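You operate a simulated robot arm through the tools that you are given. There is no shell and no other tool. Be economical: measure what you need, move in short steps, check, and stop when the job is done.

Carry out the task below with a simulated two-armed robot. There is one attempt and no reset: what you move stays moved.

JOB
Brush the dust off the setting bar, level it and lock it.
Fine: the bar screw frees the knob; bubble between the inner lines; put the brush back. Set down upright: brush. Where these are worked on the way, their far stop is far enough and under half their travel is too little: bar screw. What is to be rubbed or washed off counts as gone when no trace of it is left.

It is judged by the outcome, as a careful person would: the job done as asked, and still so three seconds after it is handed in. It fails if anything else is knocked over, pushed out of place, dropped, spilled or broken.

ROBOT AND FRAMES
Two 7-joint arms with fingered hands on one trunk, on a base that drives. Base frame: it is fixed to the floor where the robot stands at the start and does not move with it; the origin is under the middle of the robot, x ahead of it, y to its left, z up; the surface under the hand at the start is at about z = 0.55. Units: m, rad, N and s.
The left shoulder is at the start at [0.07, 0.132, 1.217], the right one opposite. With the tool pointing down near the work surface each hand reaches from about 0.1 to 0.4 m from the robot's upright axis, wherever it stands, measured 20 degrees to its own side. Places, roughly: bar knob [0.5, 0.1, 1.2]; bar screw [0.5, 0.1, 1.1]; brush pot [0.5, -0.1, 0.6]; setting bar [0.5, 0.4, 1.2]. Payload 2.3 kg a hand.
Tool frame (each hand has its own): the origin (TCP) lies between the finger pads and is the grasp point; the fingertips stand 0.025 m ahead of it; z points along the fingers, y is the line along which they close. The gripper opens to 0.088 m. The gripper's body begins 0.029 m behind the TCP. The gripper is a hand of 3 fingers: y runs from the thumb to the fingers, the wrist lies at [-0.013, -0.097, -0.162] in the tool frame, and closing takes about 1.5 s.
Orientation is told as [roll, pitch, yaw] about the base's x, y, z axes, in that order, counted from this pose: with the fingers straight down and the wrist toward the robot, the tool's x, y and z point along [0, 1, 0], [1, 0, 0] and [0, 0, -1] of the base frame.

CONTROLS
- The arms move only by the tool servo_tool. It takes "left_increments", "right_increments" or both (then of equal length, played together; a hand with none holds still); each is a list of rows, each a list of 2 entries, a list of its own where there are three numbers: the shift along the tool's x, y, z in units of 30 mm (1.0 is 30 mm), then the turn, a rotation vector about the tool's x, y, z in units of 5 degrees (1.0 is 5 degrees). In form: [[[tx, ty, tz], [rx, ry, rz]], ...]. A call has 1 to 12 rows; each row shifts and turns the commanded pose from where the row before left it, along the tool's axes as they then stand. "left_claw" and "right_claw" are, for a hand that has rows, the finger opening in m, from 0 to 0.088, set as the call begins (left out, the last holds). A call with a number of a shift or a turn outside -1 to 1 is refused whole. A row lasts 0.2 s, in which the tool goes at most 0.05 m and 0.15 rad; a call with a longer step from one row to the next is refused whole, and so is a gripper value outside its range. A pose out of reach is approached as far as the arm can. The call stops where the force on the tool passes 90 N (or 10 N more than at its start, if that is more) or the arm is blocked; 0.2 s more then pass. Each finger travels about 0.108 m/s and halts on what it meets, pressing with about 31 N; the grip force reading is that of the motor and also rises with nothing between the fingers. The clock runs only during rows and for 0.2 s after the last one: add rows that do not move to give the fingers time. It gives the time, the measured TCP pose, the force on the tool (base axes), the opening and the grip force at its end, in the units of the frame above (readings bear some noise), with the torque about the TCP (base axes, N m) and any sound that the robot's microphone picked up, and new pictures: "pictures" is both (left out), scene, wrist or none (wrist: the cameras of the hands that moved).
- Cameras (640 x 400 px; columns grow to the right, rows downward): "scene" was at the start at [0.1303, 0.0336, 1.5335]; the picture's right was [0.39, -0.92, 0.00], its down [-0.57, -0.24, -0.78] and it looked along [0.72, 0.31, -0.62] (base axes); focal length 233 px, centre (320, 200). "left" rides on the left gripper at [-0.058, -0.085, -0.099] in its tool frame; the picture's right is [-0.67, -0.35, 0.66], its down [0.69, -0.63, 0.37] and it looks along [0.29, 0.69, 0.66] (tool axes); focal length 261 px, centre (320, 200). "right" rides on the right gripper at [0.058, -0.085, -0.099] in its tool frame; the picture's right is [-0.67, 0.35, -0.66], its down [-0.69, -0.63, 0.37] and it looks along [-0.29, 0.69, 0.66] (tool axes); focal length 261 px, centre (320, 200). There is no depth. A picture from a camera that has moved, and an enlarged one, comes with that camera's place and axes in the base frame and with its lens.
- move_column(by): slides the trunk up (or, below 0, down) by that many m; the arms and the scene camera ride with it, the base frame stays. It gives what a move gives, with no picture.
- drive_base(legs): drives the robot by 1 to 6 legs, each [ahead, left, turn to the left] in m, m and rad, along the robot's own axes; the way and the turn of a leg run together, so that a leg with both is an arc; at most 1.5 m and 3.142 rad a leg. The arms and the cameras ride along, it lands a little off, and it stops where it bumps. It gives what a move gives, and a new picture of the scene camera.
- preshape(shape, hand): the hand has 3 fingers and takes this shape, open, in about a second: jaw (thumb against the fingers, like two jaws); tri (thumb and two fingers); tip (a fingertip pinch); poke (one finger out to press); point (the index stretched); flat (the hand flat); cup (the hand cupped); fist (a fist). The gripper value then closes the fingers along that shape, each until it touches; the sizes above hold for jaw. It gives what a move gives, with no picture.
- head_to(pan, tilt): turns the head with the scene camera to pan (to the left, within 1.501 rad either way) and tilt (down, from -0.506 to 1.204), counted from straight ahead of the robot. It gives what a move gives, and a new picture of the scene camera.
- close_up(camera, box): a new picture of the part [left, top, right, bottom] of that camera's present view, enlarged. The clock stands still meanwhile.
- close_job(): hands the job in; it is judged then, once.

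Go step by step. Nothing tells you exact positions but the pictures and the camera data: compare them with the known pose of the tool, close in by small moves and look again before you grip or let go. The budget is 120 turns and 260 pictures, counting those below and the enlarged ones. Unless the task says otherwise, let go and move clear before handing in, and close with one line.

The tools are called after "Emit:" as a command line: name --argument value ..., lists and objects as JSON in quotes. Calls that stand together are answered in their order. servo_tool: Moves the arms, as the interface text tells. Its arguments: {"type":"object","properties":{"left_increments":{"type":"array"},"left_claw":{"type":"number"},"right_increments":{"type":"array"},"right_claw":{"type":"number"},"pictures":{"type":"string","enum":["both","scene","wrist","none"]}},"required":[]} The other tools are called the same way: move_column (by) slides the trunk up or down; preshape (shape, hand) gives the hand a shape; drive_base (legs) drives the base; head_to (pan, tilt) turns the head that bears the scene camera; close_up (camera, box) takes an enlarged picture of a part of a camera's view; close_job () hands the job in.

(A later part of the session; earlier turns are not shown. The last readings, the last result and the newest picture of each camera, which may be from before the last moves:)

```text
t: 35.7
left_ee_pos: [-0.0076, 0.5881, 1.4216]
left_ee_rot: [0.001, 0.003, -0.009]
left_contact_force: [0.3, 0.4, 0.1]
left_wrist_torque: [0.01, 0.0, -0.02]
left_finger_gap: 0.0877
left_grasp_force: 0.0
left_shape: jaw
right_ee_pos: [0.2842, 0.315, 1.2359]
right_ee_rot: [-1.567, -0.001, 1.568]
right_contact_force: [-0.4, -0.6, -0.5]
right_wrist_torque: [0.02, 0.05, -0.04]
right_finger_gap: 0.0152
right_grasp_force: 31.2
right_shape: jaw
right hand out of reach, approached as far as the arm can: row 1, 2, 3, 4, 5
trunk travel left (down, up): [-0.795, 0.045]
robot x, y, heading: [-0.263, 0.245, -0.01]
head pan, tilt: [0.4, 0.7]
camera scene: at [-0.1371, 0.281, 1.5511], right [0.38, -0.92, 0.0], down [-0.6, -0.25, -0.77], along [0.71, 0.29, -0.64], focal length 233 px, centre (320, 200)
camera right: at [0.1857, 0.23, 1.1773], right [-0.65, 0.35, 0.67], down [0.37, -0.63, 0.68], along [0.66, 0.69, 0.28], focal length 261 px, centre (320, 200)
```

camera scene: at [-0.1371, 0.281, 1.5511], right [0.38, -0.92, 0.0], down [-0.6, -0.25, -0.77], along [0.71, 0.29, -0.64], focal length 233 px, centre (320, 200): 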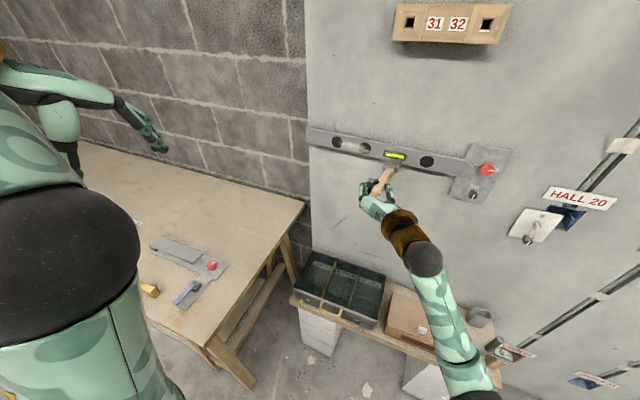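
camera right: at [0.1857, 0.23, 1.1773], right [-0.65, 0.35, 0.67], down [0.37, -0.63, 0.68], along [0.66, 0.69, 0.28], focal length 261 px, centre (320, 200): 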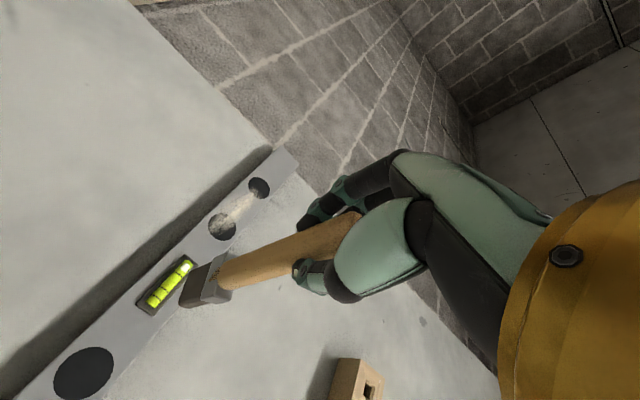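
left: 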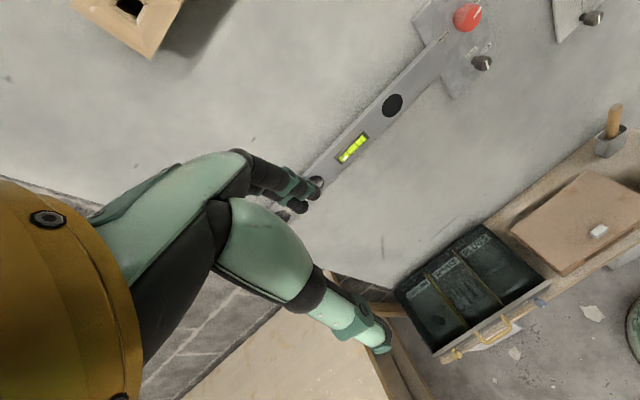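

Emit:
servo_tool --right_increments '[[[0, 0.6, 0], [0, 0, 0]], [[0, 0.6, 0], [0, 0, 0]], [[0, 0.6, 0], [0, 0, 0]], [[0, 0.6, 0], [0, 0, 0]], [[0, 0.6, 0.3], [0, 0, 0]], [[0, 0.6, 0.3], [0, 0, 0]], [[0, 0, 0], [0, 0, 0]]]'

Emit:
close_up --camera "scene" --box '[290, 100, 470, 230]'

Emit:
close_up --camera "right" --box '[120, 120, 360, 360]'

```text
t: 37.3
left_ee_pos: [-0.0071, 0.5882, 1.4207]
left_ee_rot: [0.0, 0.002, -0.008]
left_contact_force: [-0.5, 0.1, -0.4]
left_wrist_torque: [-0.03, -0.04, 0.01]
left_finger_gap: 0.0872
left_grasp_force: 0.0
left_shape: jaw
right_ee_pos: [0.3364, 0.3948, 1.2453]
right_ee_rot: [-1.568, -0.003, 1.564]
right_contact_force: [-0.6, 0.7, -0.8]
right_wrist_torque: [0.03, 0.02, -0.02]
right_finger_gap: 0.0149
right_grasp_force: 31.2
right_shape: jaw
right hand out of reach, approached as far as the arm can: row 1, 2, 3, 4
trunk travel left (down, up): [-0.795, 0.045]
robot x, y, heading: [-0.2671, 0.2451, -0.01]
head pan, tilt: [0.4, 0.7]
camera scene: at [-0.1365, 0.2814, 1.5511], right [0.38, -0.92, 0.0], down [-0.6, -0.25, -0.76], along [0.71, 0.29, -0.64], focal length 233 px, centre (320, 200)
camera right: at [0.2376, 0.3114, 1.1872], right [-0.65, 0.35, 0.67], down [0.36, -0.63, 0.68], along [0.67, 0.69, 0.29], focal length 261 px, centre (320, 200)
```

scene: 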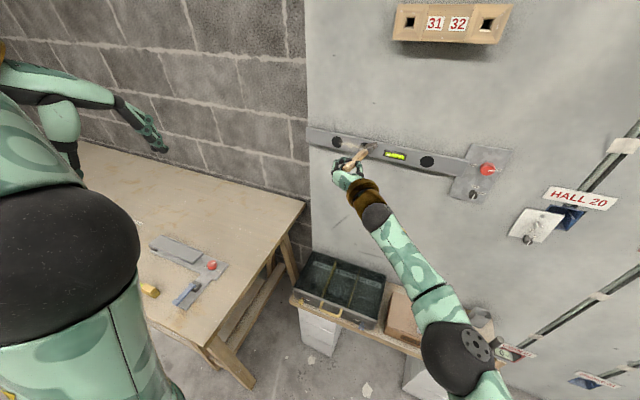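
right: 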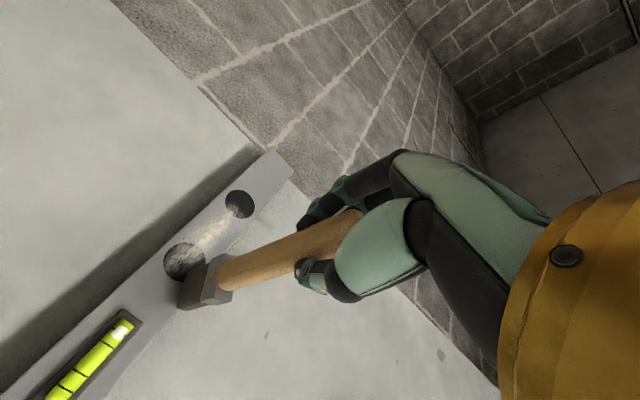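

```text
3.08 times, centred on (380, 165) of scene
camera zoom: at [-0.1365, 0.2814, 1.5511], right [0.38, -0.92, 0.0], down [-0.6, -0.25, -0.76], along [0.71, 0.29, -0.64], focal length 717 px, centre (135, 308)
```

zoom: 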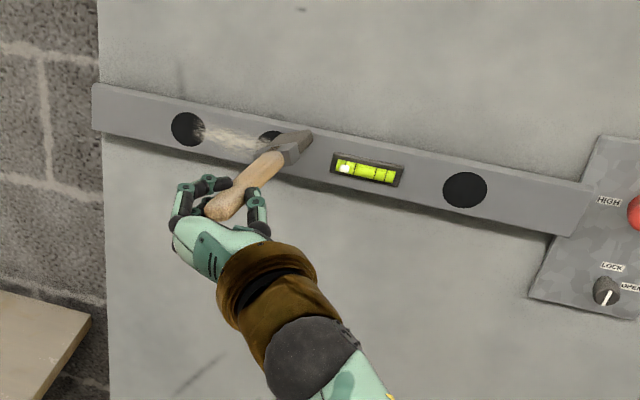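

```text
1.67 times, centred on (240, 240) of right
camera zoom: at [0.2376, 0.3114, 1.1872], right [-0.65, 0.35, 0.67], down [0.36, -0.63, 0.68], along [0.67, 0.69, 0.29], focal length 434 px, centre (453, 133)
```

zoom: 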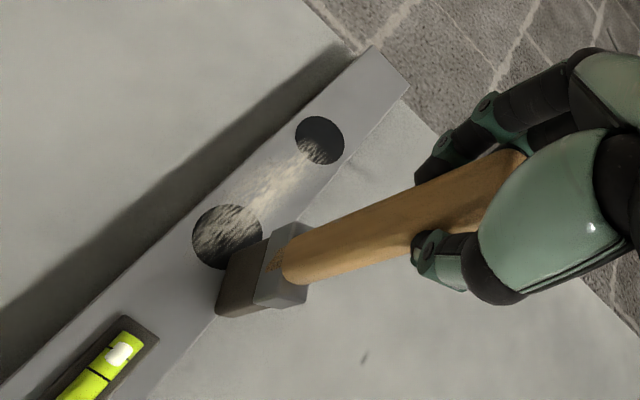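

The brush tip is just short of the bar at hole 2; the dust spans y≈0.39–0.50, z≈1.20–1.25. I'm easing in until light contact.

Emit:
servo_tool --right_increments '[[[0.4, 0, 0.2], [0, 0, 0]], [[0, 0, 0.15], [0, 0, 0]], [[0, 0, 0.15], [0, 0, 0]], [[0, 0, 0], [0, 0, 0]]]' --pictures "wrist"

```text
t: 38.3
left_ee_pos: [-0.0066, 0.5882, 1.4206]
left_ee_rot: [0.0, 0.003, -0.008]
left_contact_force: [0.2, -0.3, 0.3]
left_wrist_torque: [-0.02, 0.03, 0.01]
left_finger_gap: 0.0875
left_grasp_force: 0.0
left_shape: jaw
right_ee_pos: [0.339, 0.3918, 1.2287]
right_ee_rot: [-1.569, 0.001, 1.563]
right_contact_force: [-0.4, 0.0, -0.4]
right_wrist_torque: [0.0, 0.08, 0.0]
right_finger_gap: 0.0148
right_grasp_force: 31.0
right_shape: jaw
right hand out of reach, approached as far as the arm can: row 1, 2, 3
trunk travel left (down, up): [-0.795, 0.045]
robot x, y, heading: [-0.2669, 0.2505, -0.01]
head pan, tilt: [0.4, 0.7]
camera right: at [0.2405, 0.3085, 1.1706], right [-0.65, 0.35, 0.67], down [0.36, -0.63, 0.68], along [0.67, 0.69, 0.28], focal length 261 px, centre (320, 200)
```

right: 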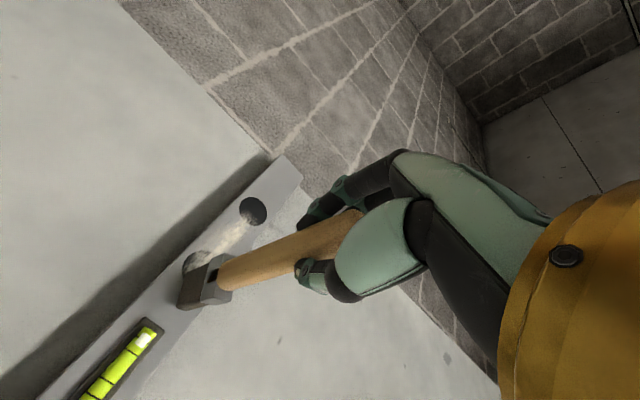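

The arm reaches about 0.45 m to the wrist, so I'll retract the brush, move the base slightly forward and left, then approach again.

Emit:
servo_tool --right_increments '[[[0, 0, -0.9], [0, 0, 0]], [[0, 0, -0.9], [0, 0, 0]], [[0, 0, -0.9], [0, 0, 0]]]' --pictures "none"

Emit:
drive_base --legs '[[0.06, 0.06, 0.01]]'

```text
t: 39.1
left_ee_pos: [-0.0071, 0.5895, 1.4202]
left_ee_rot: [-0.001, 0.001, -0.01]
left_contact_force: [0.0, -0.5, -0.1]
left_wrist_torque: [0.02, -0.01, 0.02]
left_finger_gap: 0.0875
left_grasp_force: 0.1
left_shape: jaw
right_ee_pos: [0.3398, 0.3918, 1.2298]
right_ee_rot: [-1.571, -0.001, 1.564]
right_contact_force: [-0.7, 0.5, 0.2]
right_wrist_torque: [0.01, 0.05, -0.01]
right_finger_gap: 0.0151
right_grasp_force: 30.9
right_shape: jaw
right hand out of reach, approached as far as the arm can: row 1, 2, 3
trunk travel left (down, up): [-0.795, 0.045]
robot x, y, heading: [-0.2684, 0.253, -0.006]
head pan, tilt: [0.4, 0.7]
```

```text
t: 40.1
left_ee_pos: [0.0438, 0.6455, 1.4227]
left_ee_rot: [0.006, -0.003, -0.001]
left_contact_force: [-0.3, -0.2, 0.5]
left_wrist_torque: [0.01, 0.0, 0.02]
left_finger_gap: 0.0874
left_grasp_force: 0.1
left_shape: jaw
right_ee_pos: [0.3936, 0.452, 1.2333]
right_ee_rot: [-1.575, -0.004, 1.567]
right_contact_force: [-2.6, 0.7, 0.5]
right_wrist_torque: [0.0, 0.0, -0.18]
right_finger_gap: 0.0144
right_grasp_force: 30.8
right_shape: jaw
trunk travel left (down, up): [-0.795, 0.045]
robot x, y, heading: [-0.2097, 0.3147, 0.001]
head pan, tilt: [0.4, 0.7]
camera scene: at [-0.0834, 0.3365, 1.5519], right [0.39, -0.92, 0.0], down [-0.59, -0.25, -0.77], along [0.71, 0.3, -0.64], focal length 233 px, centre (320, 200)
```

scene: 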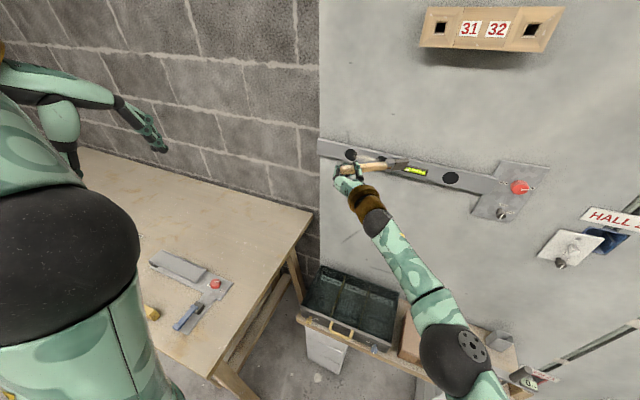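

The retract did not take, so the brush touched the bar while driving. I'm looking at how it sits now.

Emit:
close_up --camera "scene" --box '[310, 110, 470, 230]'

Emit:
close_up --camera "right" --box '[0, 0, 640, 400]'

```text
3.33 times, centred on (390, 170) of scene
camera zoom: at [-0.0834, 0.3365, 1.5519], right [0.39, -0.92, 0.0], down [-0.59, -0.25, -0.77], along [0.71, 0.3, -0.64], focal length 777 px, centre (87, 300)
```

zoom: 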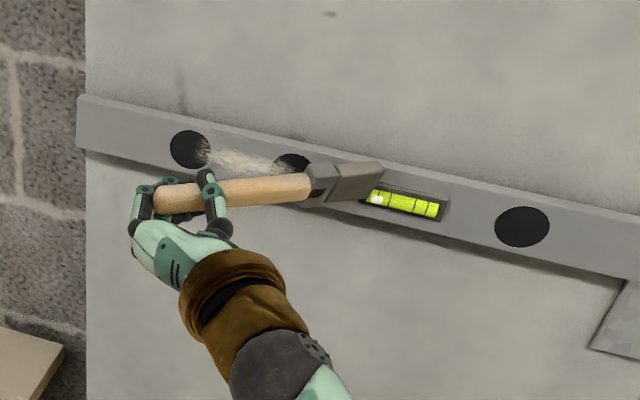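

```text
1.00 times, centred on (320, 200) of right (not enlarged: the box is as wide or as high as the picture)
camera zoom: at [0.2954, 0.368, 1.1738], right [-0.66, 0.35, 0.67], down [0.36, -0.63, 0.68], along [0.66, 0.69, 0.29], focal length 261 px, centre (320, 200)
```

zoom: 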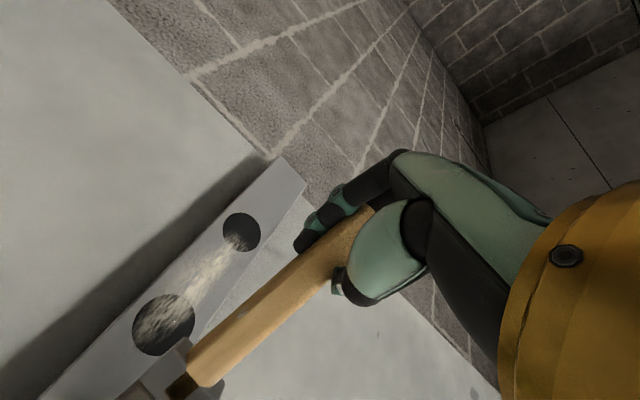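

The brush has swivelled about 45° in the grip, but it is still held. I'll back off gently and see how the hand responds.

Emit:
servo_tool --right_increments '[[[0, 0, -0.5], [0, 0, 0]], [[0, 0, -0.5], [0, 0, 0]]]' --pictures "none"

```text
t: 40.8
left_ee_pos: [0.0475, 0.6492, 1.4225]
left_ee_rot: [0.0, 0.001, 0.001]
left_contact_force: [-0.1, -0.5, -0.6]
left_wrist_torque: [-0.01, -0.01, -0.01]
left_finger_gap: 0.0879
left_grasp_force: 0.0
left_shape: jaw
right_ee_pos: [0.3978, 0.4565, 1.2302]
right_ee_rot: [-1.571, 0.001, 1.572]
right_contact_force: [-3.4, -0.2, -0.3]
right_wrist_torque: [0.05, 0.12, -0.3]
right_finger_gap: 0.014
right_grasp_force: 30.9
right_shape: jaw
right hand out of reach, approached as far as the arm can: row 1, 2
trunk travel left (down, up): [-0.795, 0.045]
robot x, y, heading: [-0.2057, 0.3117, -0.002]
head pan, tilt: [0.4, 0.7]
```

A wrist joint limit seems to be blocking the retreat, and turning the hand to point further left should relieve it. It will also compensate the brush's swivel.

Emit:
servo_tool --right_increments '[[[0, 0, -0.4], [-1, 0, 0]], [[0, 0, -0.5], [-1, 0, 0]], [[0, 0.1, -0.5], [-1, 0, 0]], [[0, 0.1, -0.5], [-1, 0, 0]]]'

Emit:
close_up --camera "scene" --box '[310, 110, 470, 230]'

```text
t: 41.8
left_ee_pos: [0.0508, 0.6501, 1.4202]
left_ee_rot: [0.002, 0.003, -0.001]
left_contact_force: [0.1, 0.5, -0.4]
left_wrist_torque: [-0.04, -0.01, 0.0]
left_finger_gap: 0.0874
left_grasp_force: 0.0
left_shape: jaw
right_ee_pos: [0.3418, 0.4542, 1.2313]
right_ee_rot: [-1.569, 0.0, 1.919]
right_contact_force: [-0.2, 0.1, -0.8]
right_wrist_torque: [0.03, 0.02, -0.01]
right_finger_gap: 0.0133
right_grasp_force: 30.8
right_shape: jaw
trunk travel left (down, up): [-0.795, 0.045]
robot x, y, heading: [-0.203, 0.3117, -0.0]
head pan, tilt: [0.4, 0.7]
camera scene: at [-0.0756, 0.3422, 1.5511], right [0.39, -0.92, 0.0], down [-0.59, -0.25, -0.76], along [0.7, 0.3, -0.64], focal length 233 px, centre (320, 200)
camera right: at [0.2791, 0.3407, 1.1714], right [-0.73, 0.1, 0.67], down [0.56, -0.47, 0.68], along [0.38, 0.88, 0.28], focal length 261 px, centre (320, 200)
```

scene: 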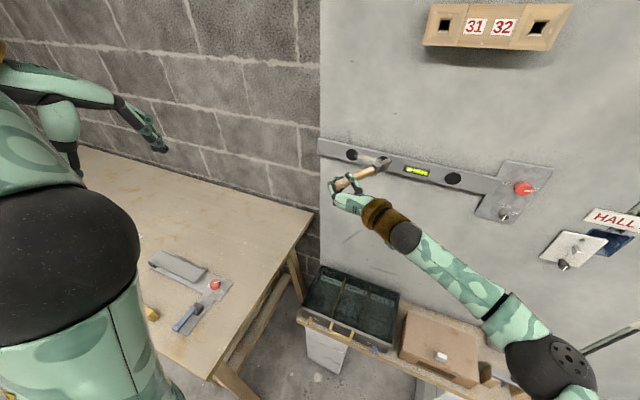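
right: 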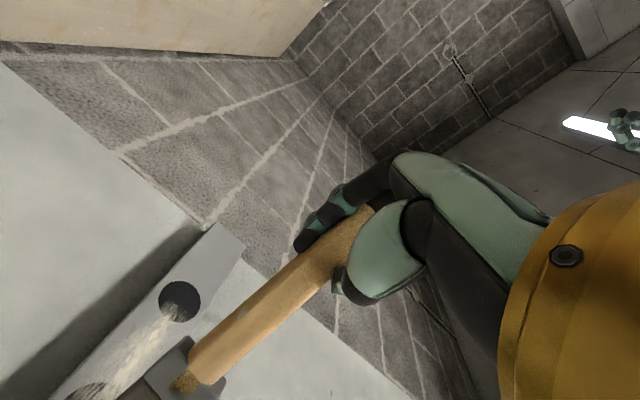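

```text
3.33 times, centred on (390, 170) of scene
camera zoom: at [-0.0756, 0.3422, 1.5511], right [0.39, -0.92, 0.0], down [-0.59, -0.25, -0.76], along [0.7, 0.3, -0.64], focal length 777 px, centre (87, 300)
```

zoom: 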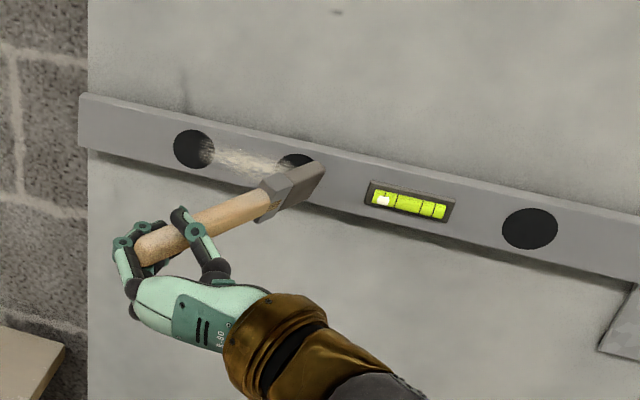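

The hand is free again. I'll turn three more steps so that the brush is nearly square to the bar, its tip just off hole 2.

Emit:
servo_tool --right_increments '[[[0, -0.32, -0.32], [-1, 0, 0]], [[0, -0.32, -0.32], [-1, 0, 0]], [[0, -0.32, -0.32], [-1, 0, 0]], [[0, 0, 0], [0, 0, 0]]]'

Emit:
close_up --camera "scene" --box '[310, 110, 470, 230]'

```text
t: 42.8
left_ee_pos: [0.0509, 0.6504, 1.421]
left_ee_rot: [-0.001, 0.003, 0.0]
left_contact_force: [-0.3, 0.7, 0.2]
left_wrist_torque: [0.02, 0.03, 0.02]
left_finger_gap: 0.0877
left_grasp_force: 0.0
left_shape: jaw
right_ee_pos: [0.3296, 0.4167, 1.2297]
right_ee_rot: [-1.569, 0.001, 2.18]
right_contact_force: [-0.1, -0.5, -0.3]
right_wrist_torque: [-0.02, 0.11, -0.05]
right_finger_gap: 0.0134
right_grasp_force: 31.6
right_shape: jaw
trunk travel left (down, up): [-0.795, 0.045]
robot x, y, heading: [-0.2065, 0.3102, 0.002]
head pan, tilt: [0.4, 0.7]
camera scene: at [-0.0752, 0.3432, 1.551], right [0.39, -0.92, 0.0], down [-0.59, -0.25, -0.76], along [0.7, 0.3, -0.64], focal length 233 px, centre (320, 200)
camera right: at [0.297, 0.2909, 1.1709], right [-0.74, -0.09, 0.67], down [0.66, -0.31, 0.68], along [0.14, 0.95, 0.28], focal length 261 px, centre (320, 200)
```

scene: 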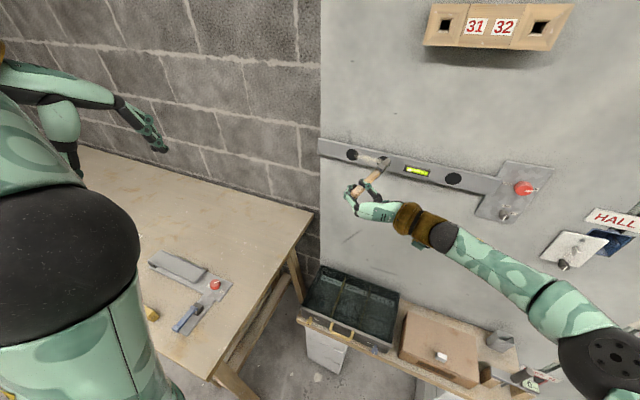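
right: 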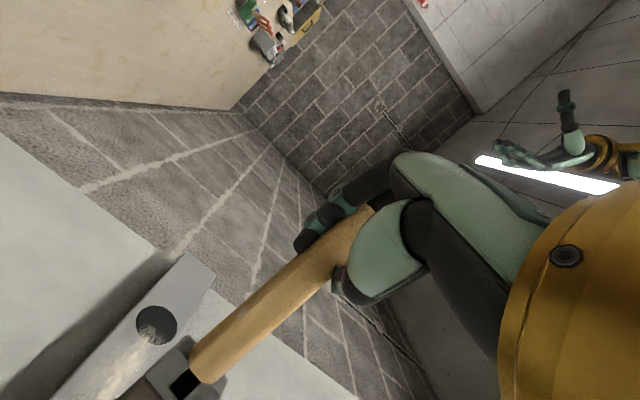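

```text
3.33 times, centred on (390, 170) of scene
camera zoom: at [-0.0752, 0.3432, 1.551], right [0.39, -0.92, 0.0], down [-0.59, -0.25, -0.76], along [0.7, 0.3, -0.64], focal length 777 px, centre (87, 300)
```

zoom: 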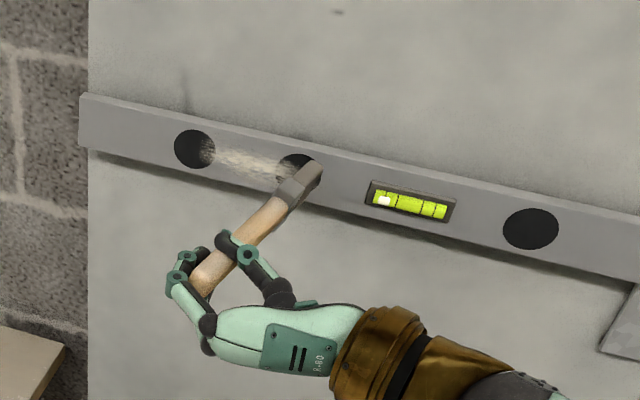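

Emit:
servo_tool --right_increments '[[[0.4, -0.13, 0.19], [0, 0, 0]], [[0, -0.13, 0.19], [0, 0, 0]], [[0, -0.13, 0.19], [0, 0, 0]], [[0, 0, 0], [0, 0, 0]]]' --pictures "none"

Emit:
close_up --camera "scene" --box '[330, 130, 430, 205]'

```text
t: 43.8
left_ee_pos: [0.0509, 0.6496, 1.4209]
left_ee_rot: [-0.001, 0.001, 0.0]
left_contact_force: [0.0, -0.1, -0.3]
left_wrist_torque: [0.01, -0.02, 0.03]
left_finger_gap: 0.0876
left_grasp_force: 0.0
left_shape: jaw
right_ee_pos: [0.3499, 0.4162, 1.2185]
right_ee_rot: [-1.569, 0.0, 2.18]
right_contact_force: [-0.2, -0.8, 0.2]
right_wrist_torque: [0.03, 0.03, 0.02]
right_finger_gap: 0.0132
right_grasp_force: 31.4
right_shape: jaw
trunk travel left (down, up): [-0.795, 0.045]
robot x, y, heading: [-0.206, 0.3115, 0.006]
head pan, tilt: [0.4, 0.7]
```

```text
5.33 times, centred on (380, 168) of scene
camera zoom: at [-0.0753, 0.3429, 1.551], right [0.39, -0.92, 0.0], down [-0.59, -0.25, -0.76], along [0.7, 0.3, -0.64], focal length 1244 px, centre (0, 373)
```

zoom: 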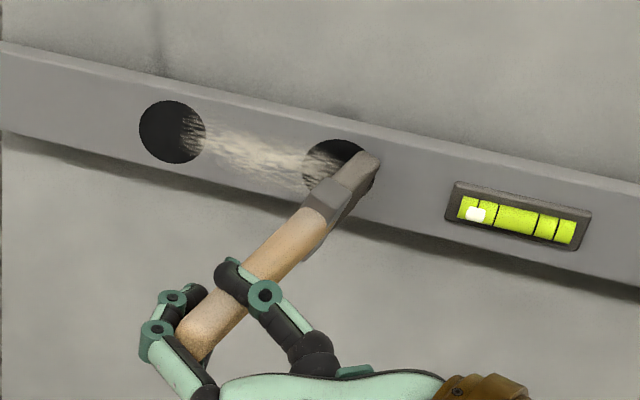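

Emit:
servo_tool --right_increments '[[[0, -0.12, 0.16], [0, 0, 0]], [[0, -0.12, 0.16], [0, 0, 0]], [[0, 0, 0], [0, 0, 0]]]' --pictures "none"

Emit:
close_up --camera "scene" --box '[330, 130, 430, 205]'

```text
t: 44.5
left_ee_pos: [0.0414, 0.6523, 1.4225]
left_ee_rot: [-0.001, -0.005, 0.001]
left_contact_force: [-0.4, 0.1, 0.5]
left_wrist_torque: [-0.02, -0.01, 0.0]
left_finger_gap: 0.0875
left_grasp_force: 0.1
left_shape: jaw
right_ee_pos: [0.3518, 0.4194, 1.2205]
right_ee_rot: [-1.571, 0.003, 2.184]
right_contact_force: [-15.2, 2.9, -4.0]
right_wrist_torque: [0.03, 0.24, -0.15]
right_finger_gap: 0.0139
right_grasp_force: 30.4
right_shape: jaw
trunk travel left (down, up): [-0.795, 0.045]
robot x, y, heading: [-0.2041, 0.3107, 0.005]
head pan, tilt: [0.4, 0.7]
```

```text
5.33 times, centred on (380, 168) of scene
camera zoom: at [-0.086, 0.3446, 1.5519], right [0.39, -0.92, 0.0], down [-0.59, -0.25, -0.77], along [0.71, 0.3, -0.64], focal length 1244 px, centre (0, 373)
```

zoom: 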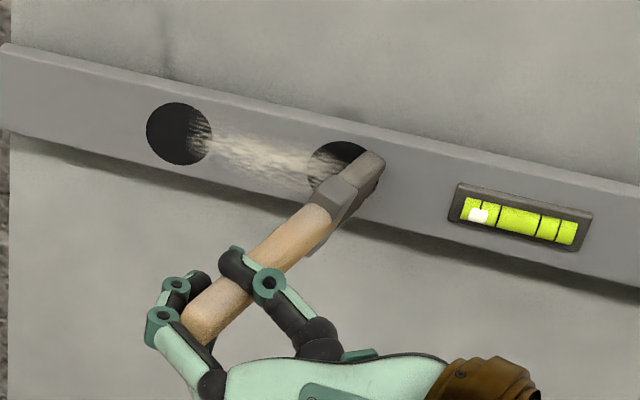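

Contact was at about 15 N. I'm easing slightly and stroking leftwards across the dust.

Emit:
servo_tool --right_increments '[[[0, 0.07, -0.1], [0, 0, 0]], [[0, 0.5, 0.35], [0, 0, 0]], [[0, 0.5, 0.35], [0, 0, 0]], [[0, 0.5, 0.35], [0, 0, 0]], [[0, 0.5, 0.35], [0, 0, 0]], [[0, 0.5, 0.35], [0, 0, 0]], [[0, 0.5, 0.35], [0, 0, 0]], [[0, 0.5, 0.35], [0, 0, 0]]]' --pictures "scene"

Emit:
close_up --camera "scene" --box '[310, 130, 410, 205]'

```text
t: 46.4
left_ee_pos: [0.0498, 0.6505, 1.4198]
left_ee_rot: [0.001, 0.003, -0.001]
left_contact_force: [-0.5, -0.8, 0.3]
left_wrist_torque: [0.04, -0.01, 0.02]
left_finger_gap: 0.0878
left_grasp_force: 0.1
left_shape: jaw
right_ee_pos: [0.3319, 0.5061, 1.2166]
right_ee_rot: [-1.568, 0.0, 2.177]
right_contact_force: [-0.3, 0.3, 0.0]
right_wrist_torque: [0.0, 0.05, 0.02]
right_finger_gap: 0.0133
right_grasp_force: 31.1
right_shape: jaw
right hand out of reach, approached as far as the arm can: row 4, 5, 6, 7, 8
trunk travel left (down, up): [-0.795, 0.045]
robot x, y, heading: [-0.2043, 0.311, 0.004]
head pan, tilt: [0.4, 0.7]
camera scene: at [-0.0754, 0.3436, 1.551], right [0.39, -0.92, 0.0], down [-0.59, -0.25, -0.76], along [0.7, 0.3, -0.64], focal length 233 px, centre (320, 200)
```

scene: 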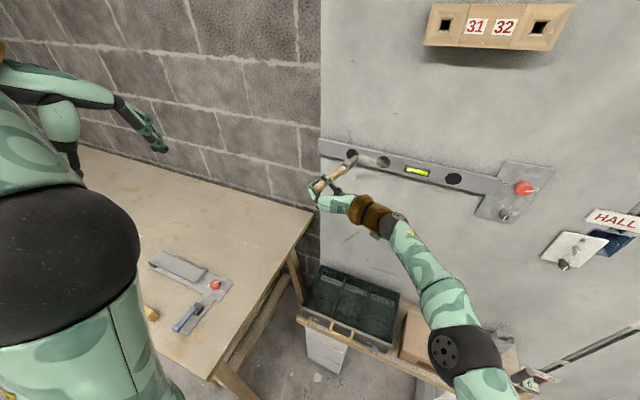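

```text
5.33 times, centred on (360, 168) of scene
camera zoom: at [-0.0754, 0.3436, 1.551], right [0.39, -0.92, 0.0], down [-0.59, -0.25, -0.76], along [0.7, 0.3, -0.64], focal length 1244 px, centre (107, 373)
```

zoom: 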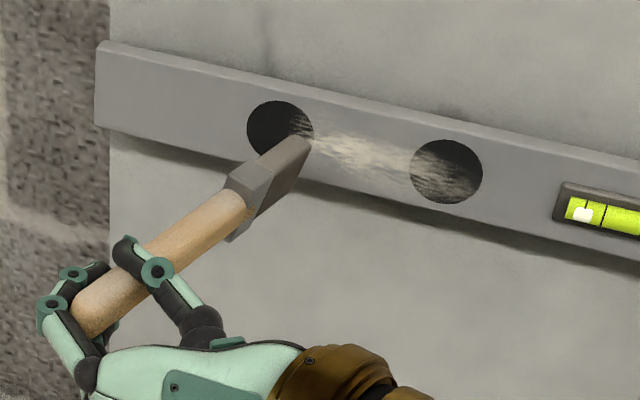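

The arm hit its reach limit mid-stroke. I'll drive a little left for margin, go back to the start of the dust and stroke again.

Emit:
drive_base --legs '[[0.0, 0.07, 0]]'

Emit:
servo_tool --right_increments '[[[0, -0.6, -0.4], [0, 0, 0]], [[0, -0.7, -0.5], [0, 0, 0]], [[0, -0.7, -0.5], [0, 0, 0]], [[0, -0.7, -0.5], [0, 0, 0]], [[0, -0.7, -0.5], [0, 0, 0]], [[0, -0.7, -0.5], [0, 0, 0]]]' --pictures "none"

Emit:
close_up --camera "scene" --box '[320, 120, 480, 220]'

```text
t: 47.4
left_ee_pos: [0.0518, 0.7114, 1.4225]
left_ee_rot: [0.009, 0.002, 0.0]
left_contact_force: [0.2, -0.2, 0.1]
left_wrist_torque: [0.06, 0.0, 0.03]
left_finger_gap: 0.0876
left_grasp_force: 0.0
left_shape: jaw
right_ee_pos: [0.3329, 0.5672, 1.2178]
right_ee_rot: [-1.57, -0.008, 2.18]
right_contact_force: [0.0, 0.2, -0.7]
right_wrist_torque: [0.0, 0.04, 0.01]
right_finger_gap: 0.0132
right_grasp_force: 31.1
right_shape: jaw
trunk travel left (down, up): [-0.795, 0.045]
robot x, y, heading: [-0.2038, 0.3779, 0.001]
head pan, tilt: [0.4, 0.7]
camera scene: at [-0.0754, 0.4024, 1.5512], right [0.39, -0.92, -0.01], down [-0.59, -0.25, -0.77], along [0.7, 0.3, -0.64], focal length 233 px, centre (320, 200)
```

scene: 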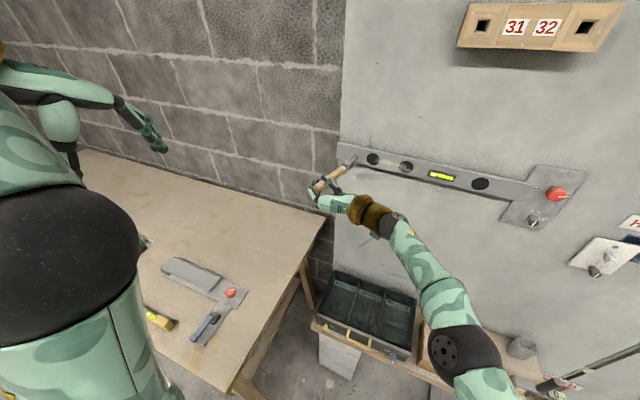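

```text
t: 48.8
left_ee_pos: [0.0512, 0.7181, 1.4208]
left_ee_rot: [0.002, 0.002, 0.002]
left_contact_force: [0.6, 0.6, -0.1]
left_wrist_torque: [-0.02, -0.02, 0.02]
left_finger_gap: 0.0875
left_grasp_force: 0.0
left_shape: jaw
right_ee_pos: [0.3304, 0.4217, 1.2175]
right_ee_rot: [-1.569, -0.002, 2.178]
right_contact_force: [0.5, -0.1, -1.0]
right_wrist_torque: [-0.01, 0.08, -0.01]
right_finger_gap: 0.013
right_grasp_force: 30.8
right_shape: jaw
trunk travel left (down, up): [-0.795, 0.045]
robot x, y, heading: [-0.203, 0.3792, -0.002]
head pan, tilt: [0.4, 0.7]
```

```text
4.00 times, centred on (400, 170) of scene
camera zoom: at [-0.0756, 0.4116, 1.5511], right [0.39, -0.92, 0.0], down [-0.59, -0.25, -0.76], along [0.7, 0.3, -0.64], focal length 933 px, centre (0, 320)
```

zoom: 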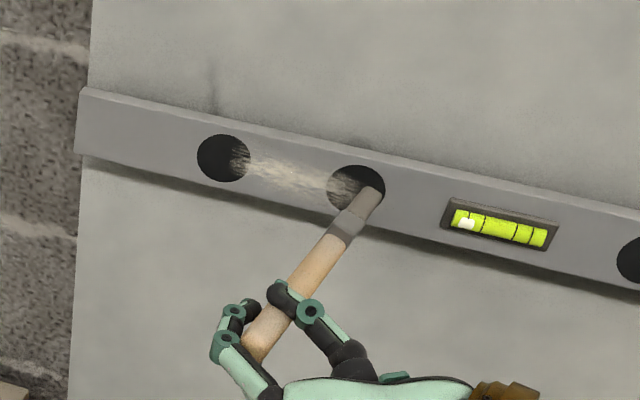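

Emit:
servo_tool --right_increments '[[[0, -0.25, 0.36], [0, 0, 0]], [[0, -0.25, 0.36], [0, 0, 0]], [[0, 0.5, 0.35], [0, 0, 0]], [[0, 0.5, 0.35], [0, 0, 0]], [[0, 0.5, 0.35], [0, 0, 0]], [[0, 0.5, 0.35], [0, 0, 0]], [[0, 0.5, 0.35], [0, 0, 0]], [[0, 0.5, 0.35], [0, 0, 0]], [[0, 0.5, 0.35], [0, 0, 0]]]' --pictures "none"

Emit:
close_up --camera "scene" --box '[320, 120, 480, 220]'

```text
t: 50.8
left_ee_pos: [0.052, 0.7209, 1.4199]
left_ee_rot: [0.0, 0.003, 0.002]
left_contact_force: [0.0, -0.9, 0.1]
left_wrist_torque: [0.03, 0.01, -0.04]
left_finger_gap: 0.0878
left_grasp_force: 0.1
left_shape: jaw
right_ee_pos: [0.3498, 0.5368, 1.2178]
right_ee_rot: [-1.566, 0.0, 2.178]
right_contact_force: [-0.6, 0.1, -1.2]
right_wrist_torque: [-0.02, 0.03, -0.02]
right_finger_gap: 0.0131
right_grasp_force: 31.5
right_shape: jaw
right hand out of reach, approached as far as the arm can: row 8, 9
trunk travel left (down, up): [-0.795, 0.045]
robot x, y, heading: [-0.2014, 0.3845, -0.001]
head pan, tilt: [0.4, 0.7]
```

```text
4.00 times, centred on (400, 170) of scene
camera zoom: at [-0.0749, 0.4133, 1.551], right [0.39, -0.92, 0.0], down [-0.59, -0.25, -0.76], along [0.7, 0.3, -0.64], focal length 933 px, centre (0, 320)
```

zoom: 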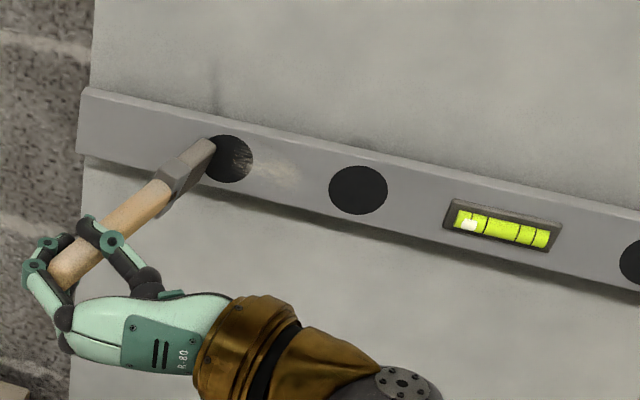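

Nearly all of it is gone; some is left beside hole 1. I'm going back off the surface and stroking that part again.

Emit:
servo_tool --right_increments '[[[0, 0.34, -0.5], [0, 0, 0]], [[0, -0.6, -0.4], [0, 0, 0]], [[0, -0.6, -0.4], [0, 0, 0]], [[0, -0.6, -0.4], [0, 0, 0]], [[0, -0.6, -0.4], [0, 0, 0]], [[0, -0.26, 0.38], [0, 0, 0]], [[0, -0.26, 0.38], [0, 0, 0]], [[0, 0.45, 0.31], [0, 0, 0]], [[0, 0.45, 0.31], [0, 0, 0]], [[0, 0.45, 0.31], [0, 0, 0]], [[0, 0.45, 0.31], [0, 0, 0]], [[0, 0.45, 0.31], [0, 0, 0]]]' --pictures "none"

Emit:
close_up --camera "scene" --box '[320, 120, 480, 220]'

```text
t: 53.4
left_ee_pos: [0.0484, 0.7208, 1.4211]
left_ee_rot: [-0.002, 0.001, -0.002]
left_contact_force: [0.0, -0.1, -0.5]
left_wrist_torque: [0.02, -0.01, 0.0]
left_finger_gap: 0.0875
left_grasp_force: 0.0
left_shape: jaw
right_ee_pos: [0.3508, 0.5306, 1.2162]
right_ee_rot: [-1.57, 0.001, 2.176]
right_contact_force: [-3.3, -0.1, -0.7]
right_wrist_torque: [0.0, -0.01, -0.09]
right_finger_gap: 0.0125
right_grasp_force: 30.5
right_shape: jaw
right hand out of reach, approached as far as the arm can: row 1, 2, 3, 4, 5, 6, 7, 8, 9, 10, 11, 12
trunk travel left (down, up): [-0.795, 0.045]
robot x, y, heading: [-0.2057, 0.3809, -0.005]
head pan, tilt: [0.4, 0.7]
```

```text
4.00 times, centred on (400, 170) of scene
camera zoom: at [-0.0789, 0.4132, 1.5514], right [0.39, -0.92, 0.0], down [-0.59, -0.25, -0.77], along [0.71, 0.3, -0.64], focal length 933 px, centre (0, 320)
```

zoom: 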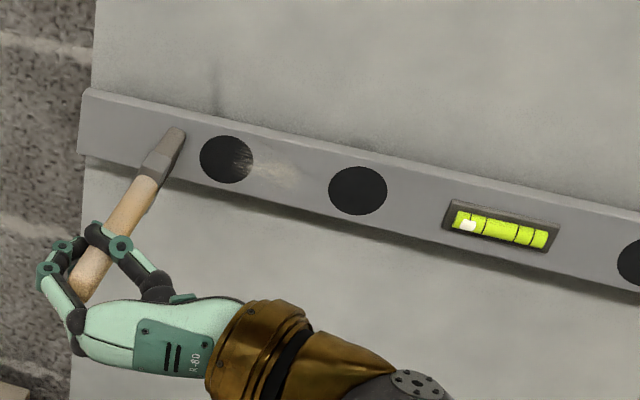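

The solver got stuck at a joint limit again. I'll free it by shifting the base a little back and left.

Emit:
drive_base --legs '[[-0.03, 0.03, 0]]'

Emit:
servo_tool --right_increments '[[[0, -0.5, -0.4], [0, 0, 0]], [[0, -0.5, -0.4], [0, 0, 0]], [[0, -0.5, -0.4], [0, 0, 0]]]' --pictures "wrist"

Emit:
close_up --camera "scene" --box '[320, 120, 480, 220]'

```text
t: 54.3
left_ee_pos: [0.0281, 0.7428, 1.4213]
left_ee_rot: [0.006, 0.006, -0.001]
left_contact_force: [0.7, -0.3, -0.1]
left_wrist_torque: [0.01, -0.03, 0.0]
left_finger_gap: 0.0876
left_grasp_force: 0.1
left_shape: jaw
right_ee_pos: [0.3292, 0.5538, 1.2124]
right_ee_rot: [-1.567, -0.007, 2.176]
right_contact_force: [0.7, 0.1, -0.5]
right_wrist_torque: [0.02, 0.01, 0.03]
right_finger_gap: 0.0127
right_grasp_force: 31.1
right_shape: jaw
trunk travel left (down, up): [-0.795, 0.045]
robot x, y, heading: [-0.2343, 0.4086, 0.003]
head pan, tilt: [0.4, 0.7]
camera scene: at [-0.0979, 0.4354, 1.5505], right [0.39, -0.92, -0.01], down [-0.6, -0.25, -0.76], along [0.7, 0.3, -0.65], focal length 233 px, centre (320, 200)
```

scene: 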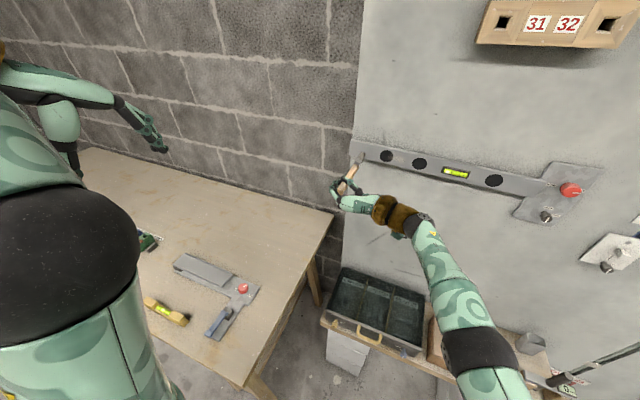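

```text
t: 55.1
left_ee_pos: [0.0229, 0.7486, 1.4211]
left_ee_rot: [0.001, 0.002, -0.001]
left_contact_force: [0.6, -1.0, 0.9]
left_wrist_torque: [0.01, -0.02, 0.03]
left_finger_gap: 0.0876
left_grasp_force: 0.0
left_shape: jaw
right_ee_pos: [0.3195, 0.5014, 1.2128]
right_ee_rot: [-1.567, -0.002, 2.175]
right_contact_force: [-0.5, 0.5, -0.4]
right_wrist_torque: [0.0, 0.09, -0.02]
right_finger_gap: 0.0122
right_grasp_force: 30.7
right_shape: jaw
trunk travel left (down, up): [-0.795, 0.045]
robot x, y, heading: [-0.2367, 0.4089, 0.002]
head pan, tilt: [0.4, 0.7]
camera right: at [0.2876, 0.3756, 1.1549], right [-0.74, -0.09, 0.67], down [0.66, -0.31, 0.68], along [0.15, 0.95, 0.28], focal length 261 px, centre (320, 200)
```

right: 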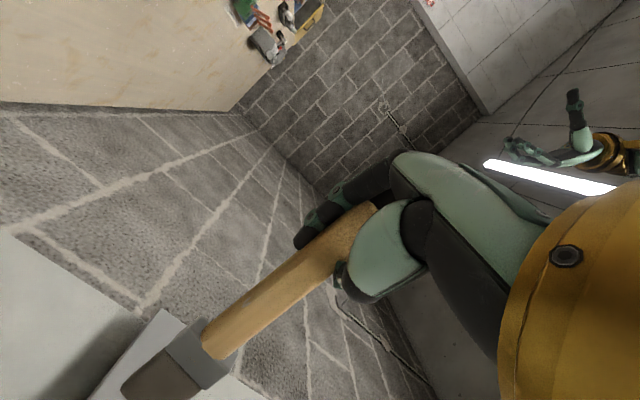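

```text
4.00 times, centred on (400, 170) of scene
camera zoom: at [-0.1048, 0.4418, 1.551], right [0.39, -0.92, 0.0], down [-0.59, -0.25, -0.76], along [0.7, 0.3, -0.64], focal length 933 px, centre (0, 320)
```

zoom: 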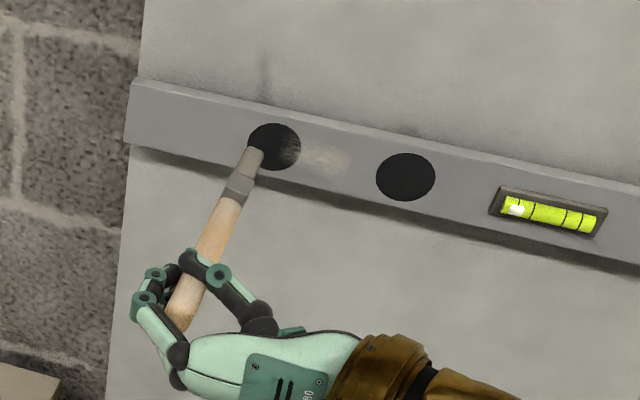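

Emit:
servo_tool --right_increments '[[[0, -0.2, -0.8], [0, 0, 0]], [[0, -0.3, -0.8], [0, 0, 0]], [[0, -0.6, -0.4], [0, 0, 0]], [[0, -0.6, -0.4], [0, 0, 0]]]' --pictures "none"

Emit:
drive_base --legs '[[0.05, 0, 0]]'

Emit:
close_up --camera "scene" --box '[320, 120, 480, 220]'

```text
t: 56.1
left_ee_pos: [0.0212, 0.7482, 1.4209]
left_ee_rot: [0.001, 0.002, -0.002]
left_contact_force: [0.0, -0.7, 0.1]
left_wrist_torque: [0.02, -0.02, 0.02]
left_finger_gap: 0.0878
left_grasp_force: 0.0
left_shape: jaw
right_ee_pos: [0.2892, 0.418, 1.2149]
right_ee_rot: [-1.569, -0.001, 2.179]
right_contact_force: [0.9, -0.3, -1.0]
right_wrist_torque: [0.04, 0.02, -0.01]
right_finger_gap: 0.0124
right_grasp_force: 30.9
right_shape: jaw
trunk travel left (down, up): [-0.795, 0.045]
robot x, y, heading: [-0.2339, 0.4096, -0.001]
head pan, tilt: [0.4, 0.7]
```

```text
t: 57.0
left_ee_pos: [0.0665, 0.7507, 1.4212]
left_ee_rot: [0.0, -0.001, 0.0]
left_contact_force: [0.0, 0.0, 0.3]
left_wrist_torque: [-0.01, -0.01, 0.03]
left_finger_gap: 0.0876
left_grasp_force: 0.1
left_shape: jaw
right_ee_pos: [0.3341, 0.4211, 1.2165]
right_ee_rot: [-1.572, 0.003, 2.176]
right_contact_force: [-0.4, -0.5, -0.7]
right_wrist_torque: [0.0, 0.02, -0.03]
right_finger_gap: 0.0127
right_grasp_force: 30.1
right_shape: jaw
trunk travel left (down, up): [-0.795, 0.045]
robot x, y, heading: [-0.1842, 0.4116, 0.001]
head pan, tilt: [0.4, 0.7]
camera scene: at [-0.0613, 0.4432, 1.5516], right [0.39, -0.92, 0.0], down [-0.59, -0.25, -0.77], along [0.71, 0.3, -0.64], focal length 233 px, centre (320, 200)
```

scene: 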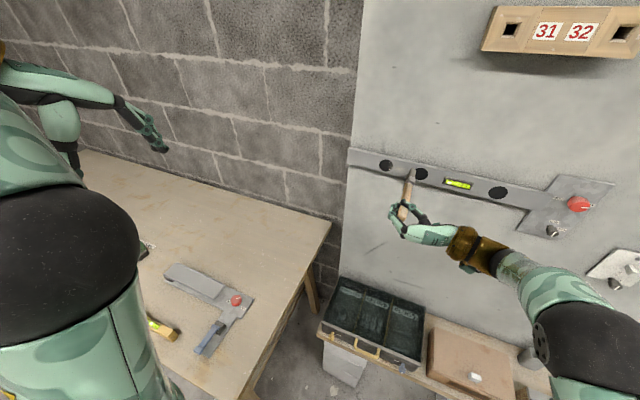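

```text
4.00 times, centred on (400, 170) of scene
camera zoom: at [-0.0613, 0.4432, 1.5516], right [0.39, -0.92, 0.0], down [-0.59, -0.25, -0.77], along [0.71, 0.3, -0.64], focal length 933 px, centre (0, 320)
```

zoom: 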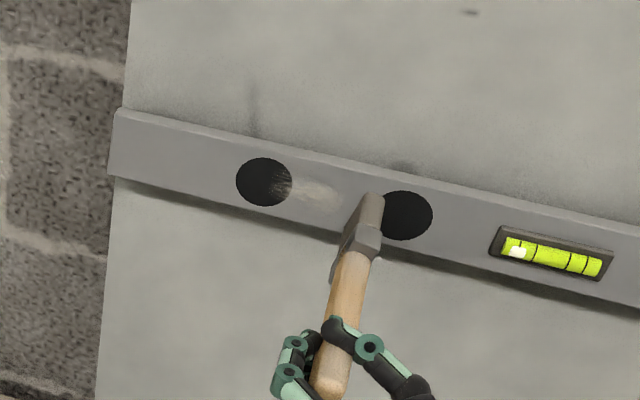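

Emit:
servo_tool --right_increments '[[[0, -0.18, 0.26], [0, 0, 0]], [[0, -0.18, 0.26], [0, 0, 0]], [[0, 0.45, 0.31], [0, 0, 0]], [[0, 0.45, 0.31], [0, 0, 0]], [[0, 0.45, 0.31], [0, 0, 0]], [[0, 0.45, 0.31], [0, 0, 0]], [[0, 0.45, 0.31], [0, 0, 0]], [[0, 0.45, 0.31], [0, 0, 0]]]' --pictures "none"

Emit:
close_up --camera "scene" --box '[320, 120, 480, 220]'

```text
t: 58.8
left_ee_pos: [0.0624, 0.7467, 1.4232]
left_ee_rot: [0.003, -0.005, 0.0]
left_contact_force: [-1.3, -0.3, 0.1]
left_wrist_torque: [-0.02, -0.03, -0.02]
left_finger_gap: 0.0877
left_grasp_force: 0.0
left_shape: jaw
right_ee_pos: [0.3516, 0.5169, 1.2172]
right_ee_rot: [-1.574, 0.002, 2.177]
right_contact_force: [-13.1, -3.6, 0.2]
right_wrist_torque: [0.06, -0.09, -0.81]
right_finger_gap: 0.014
right_grasp_force: 30.6
right_shape: jaw
trunk travel left (down, up): [-0.795, 0.045]
robot x, y, heading: [-0.1853, 0.4065, 0.003]
head pan, tilt: [0.4, 0.7]
```

```text
4.00 times, centred on (400, 170) of scene
camera zoom: at [-0.065, 0.4403, 1.5519], right [0.39, -0.92, 0.0], down [-0.59, -0.25, -0.77], along [0.71, 0.3, -0.64], focal length 933 px, centre (0, 320)
```

zoom: 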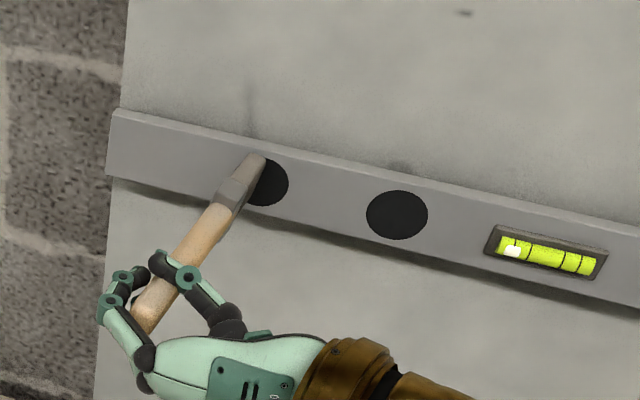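

The dust looks gone. I'm retreating from the bar and checking closely.

Emit:
servo_tool --right_increments '[[[0, 0.2, -0.5], [0, 0, 0]], [[0, 0, -0.8], [0, 0, 0]], [[0, -0.3, -0.8], [0, 0, 0]], [[0, -0.5, -0.8], [0, 0, 0]], [[0, -0.8, -0.6], [0, 0, 0]], [[0, -0.8, -0.6], [0, 0, 0]], [[0, -0.8, -0.6], [0, 0, 0]]]' --pictures "wrist"

Emit:
close_up --camera "scene" --box '[340, 135, 440, 197]'

```text
t: 60.4
left_ee_pos: [0.071, 0.7491, 1.4207]
left_ee_rot: [0.003, 0.001, 0.0]
left_contact_force: [-0.3, 0.6, 0.0]
left_wrist_torque: [0.05, 0.01, -0.01]
left_finger_gap: 0.0875
left_grasp_force: 0.0
left_shape: jaw
right_ee_pos: [0.2941, 0.3647, 1.2129]
right_ee_rot: [-1.569, -0.001, 2.178]
right_contact_force: [-0.8, -0.7, -0.5]
right_wrist_torque: [-0.02, 0.09, -0.02]
right_finger_gap: 0.0129
right_grasp_force: 30.9
right_shape: jaw
trunk travel left (down, up): [-0.795, 0.045]
robot x, y, heading: [-0.1853, 0.4089, 0.001]
head pan, tilt: [0.4, 0.7]
camera right: at [0.262, 0.2375, 1.1547], right [-0.74, -0.09, 0.67], down [0.66, -0.31, 0.68], along [0.15, 0.95, 0.28], focal length 261 px, centre (320, 200)
```

right: 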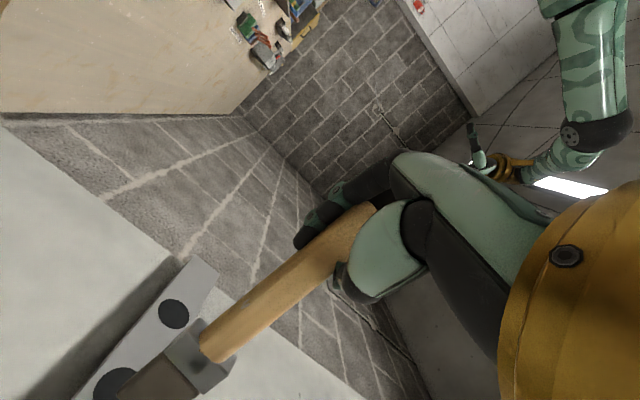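

```text
6.40 times, centred on (390, 166) of scene
camera zoom: at [-0.055, 0.4413, 1.551], right [0.39, -0.92, 0.0], down [-0.59, -0.25, -0.76], along [0.7, 0.3, -0.64], focal length 1492 px, centre (-128, 418)
```

zoom: 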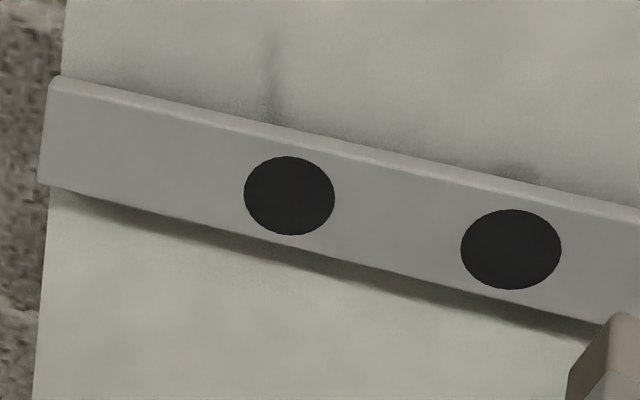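

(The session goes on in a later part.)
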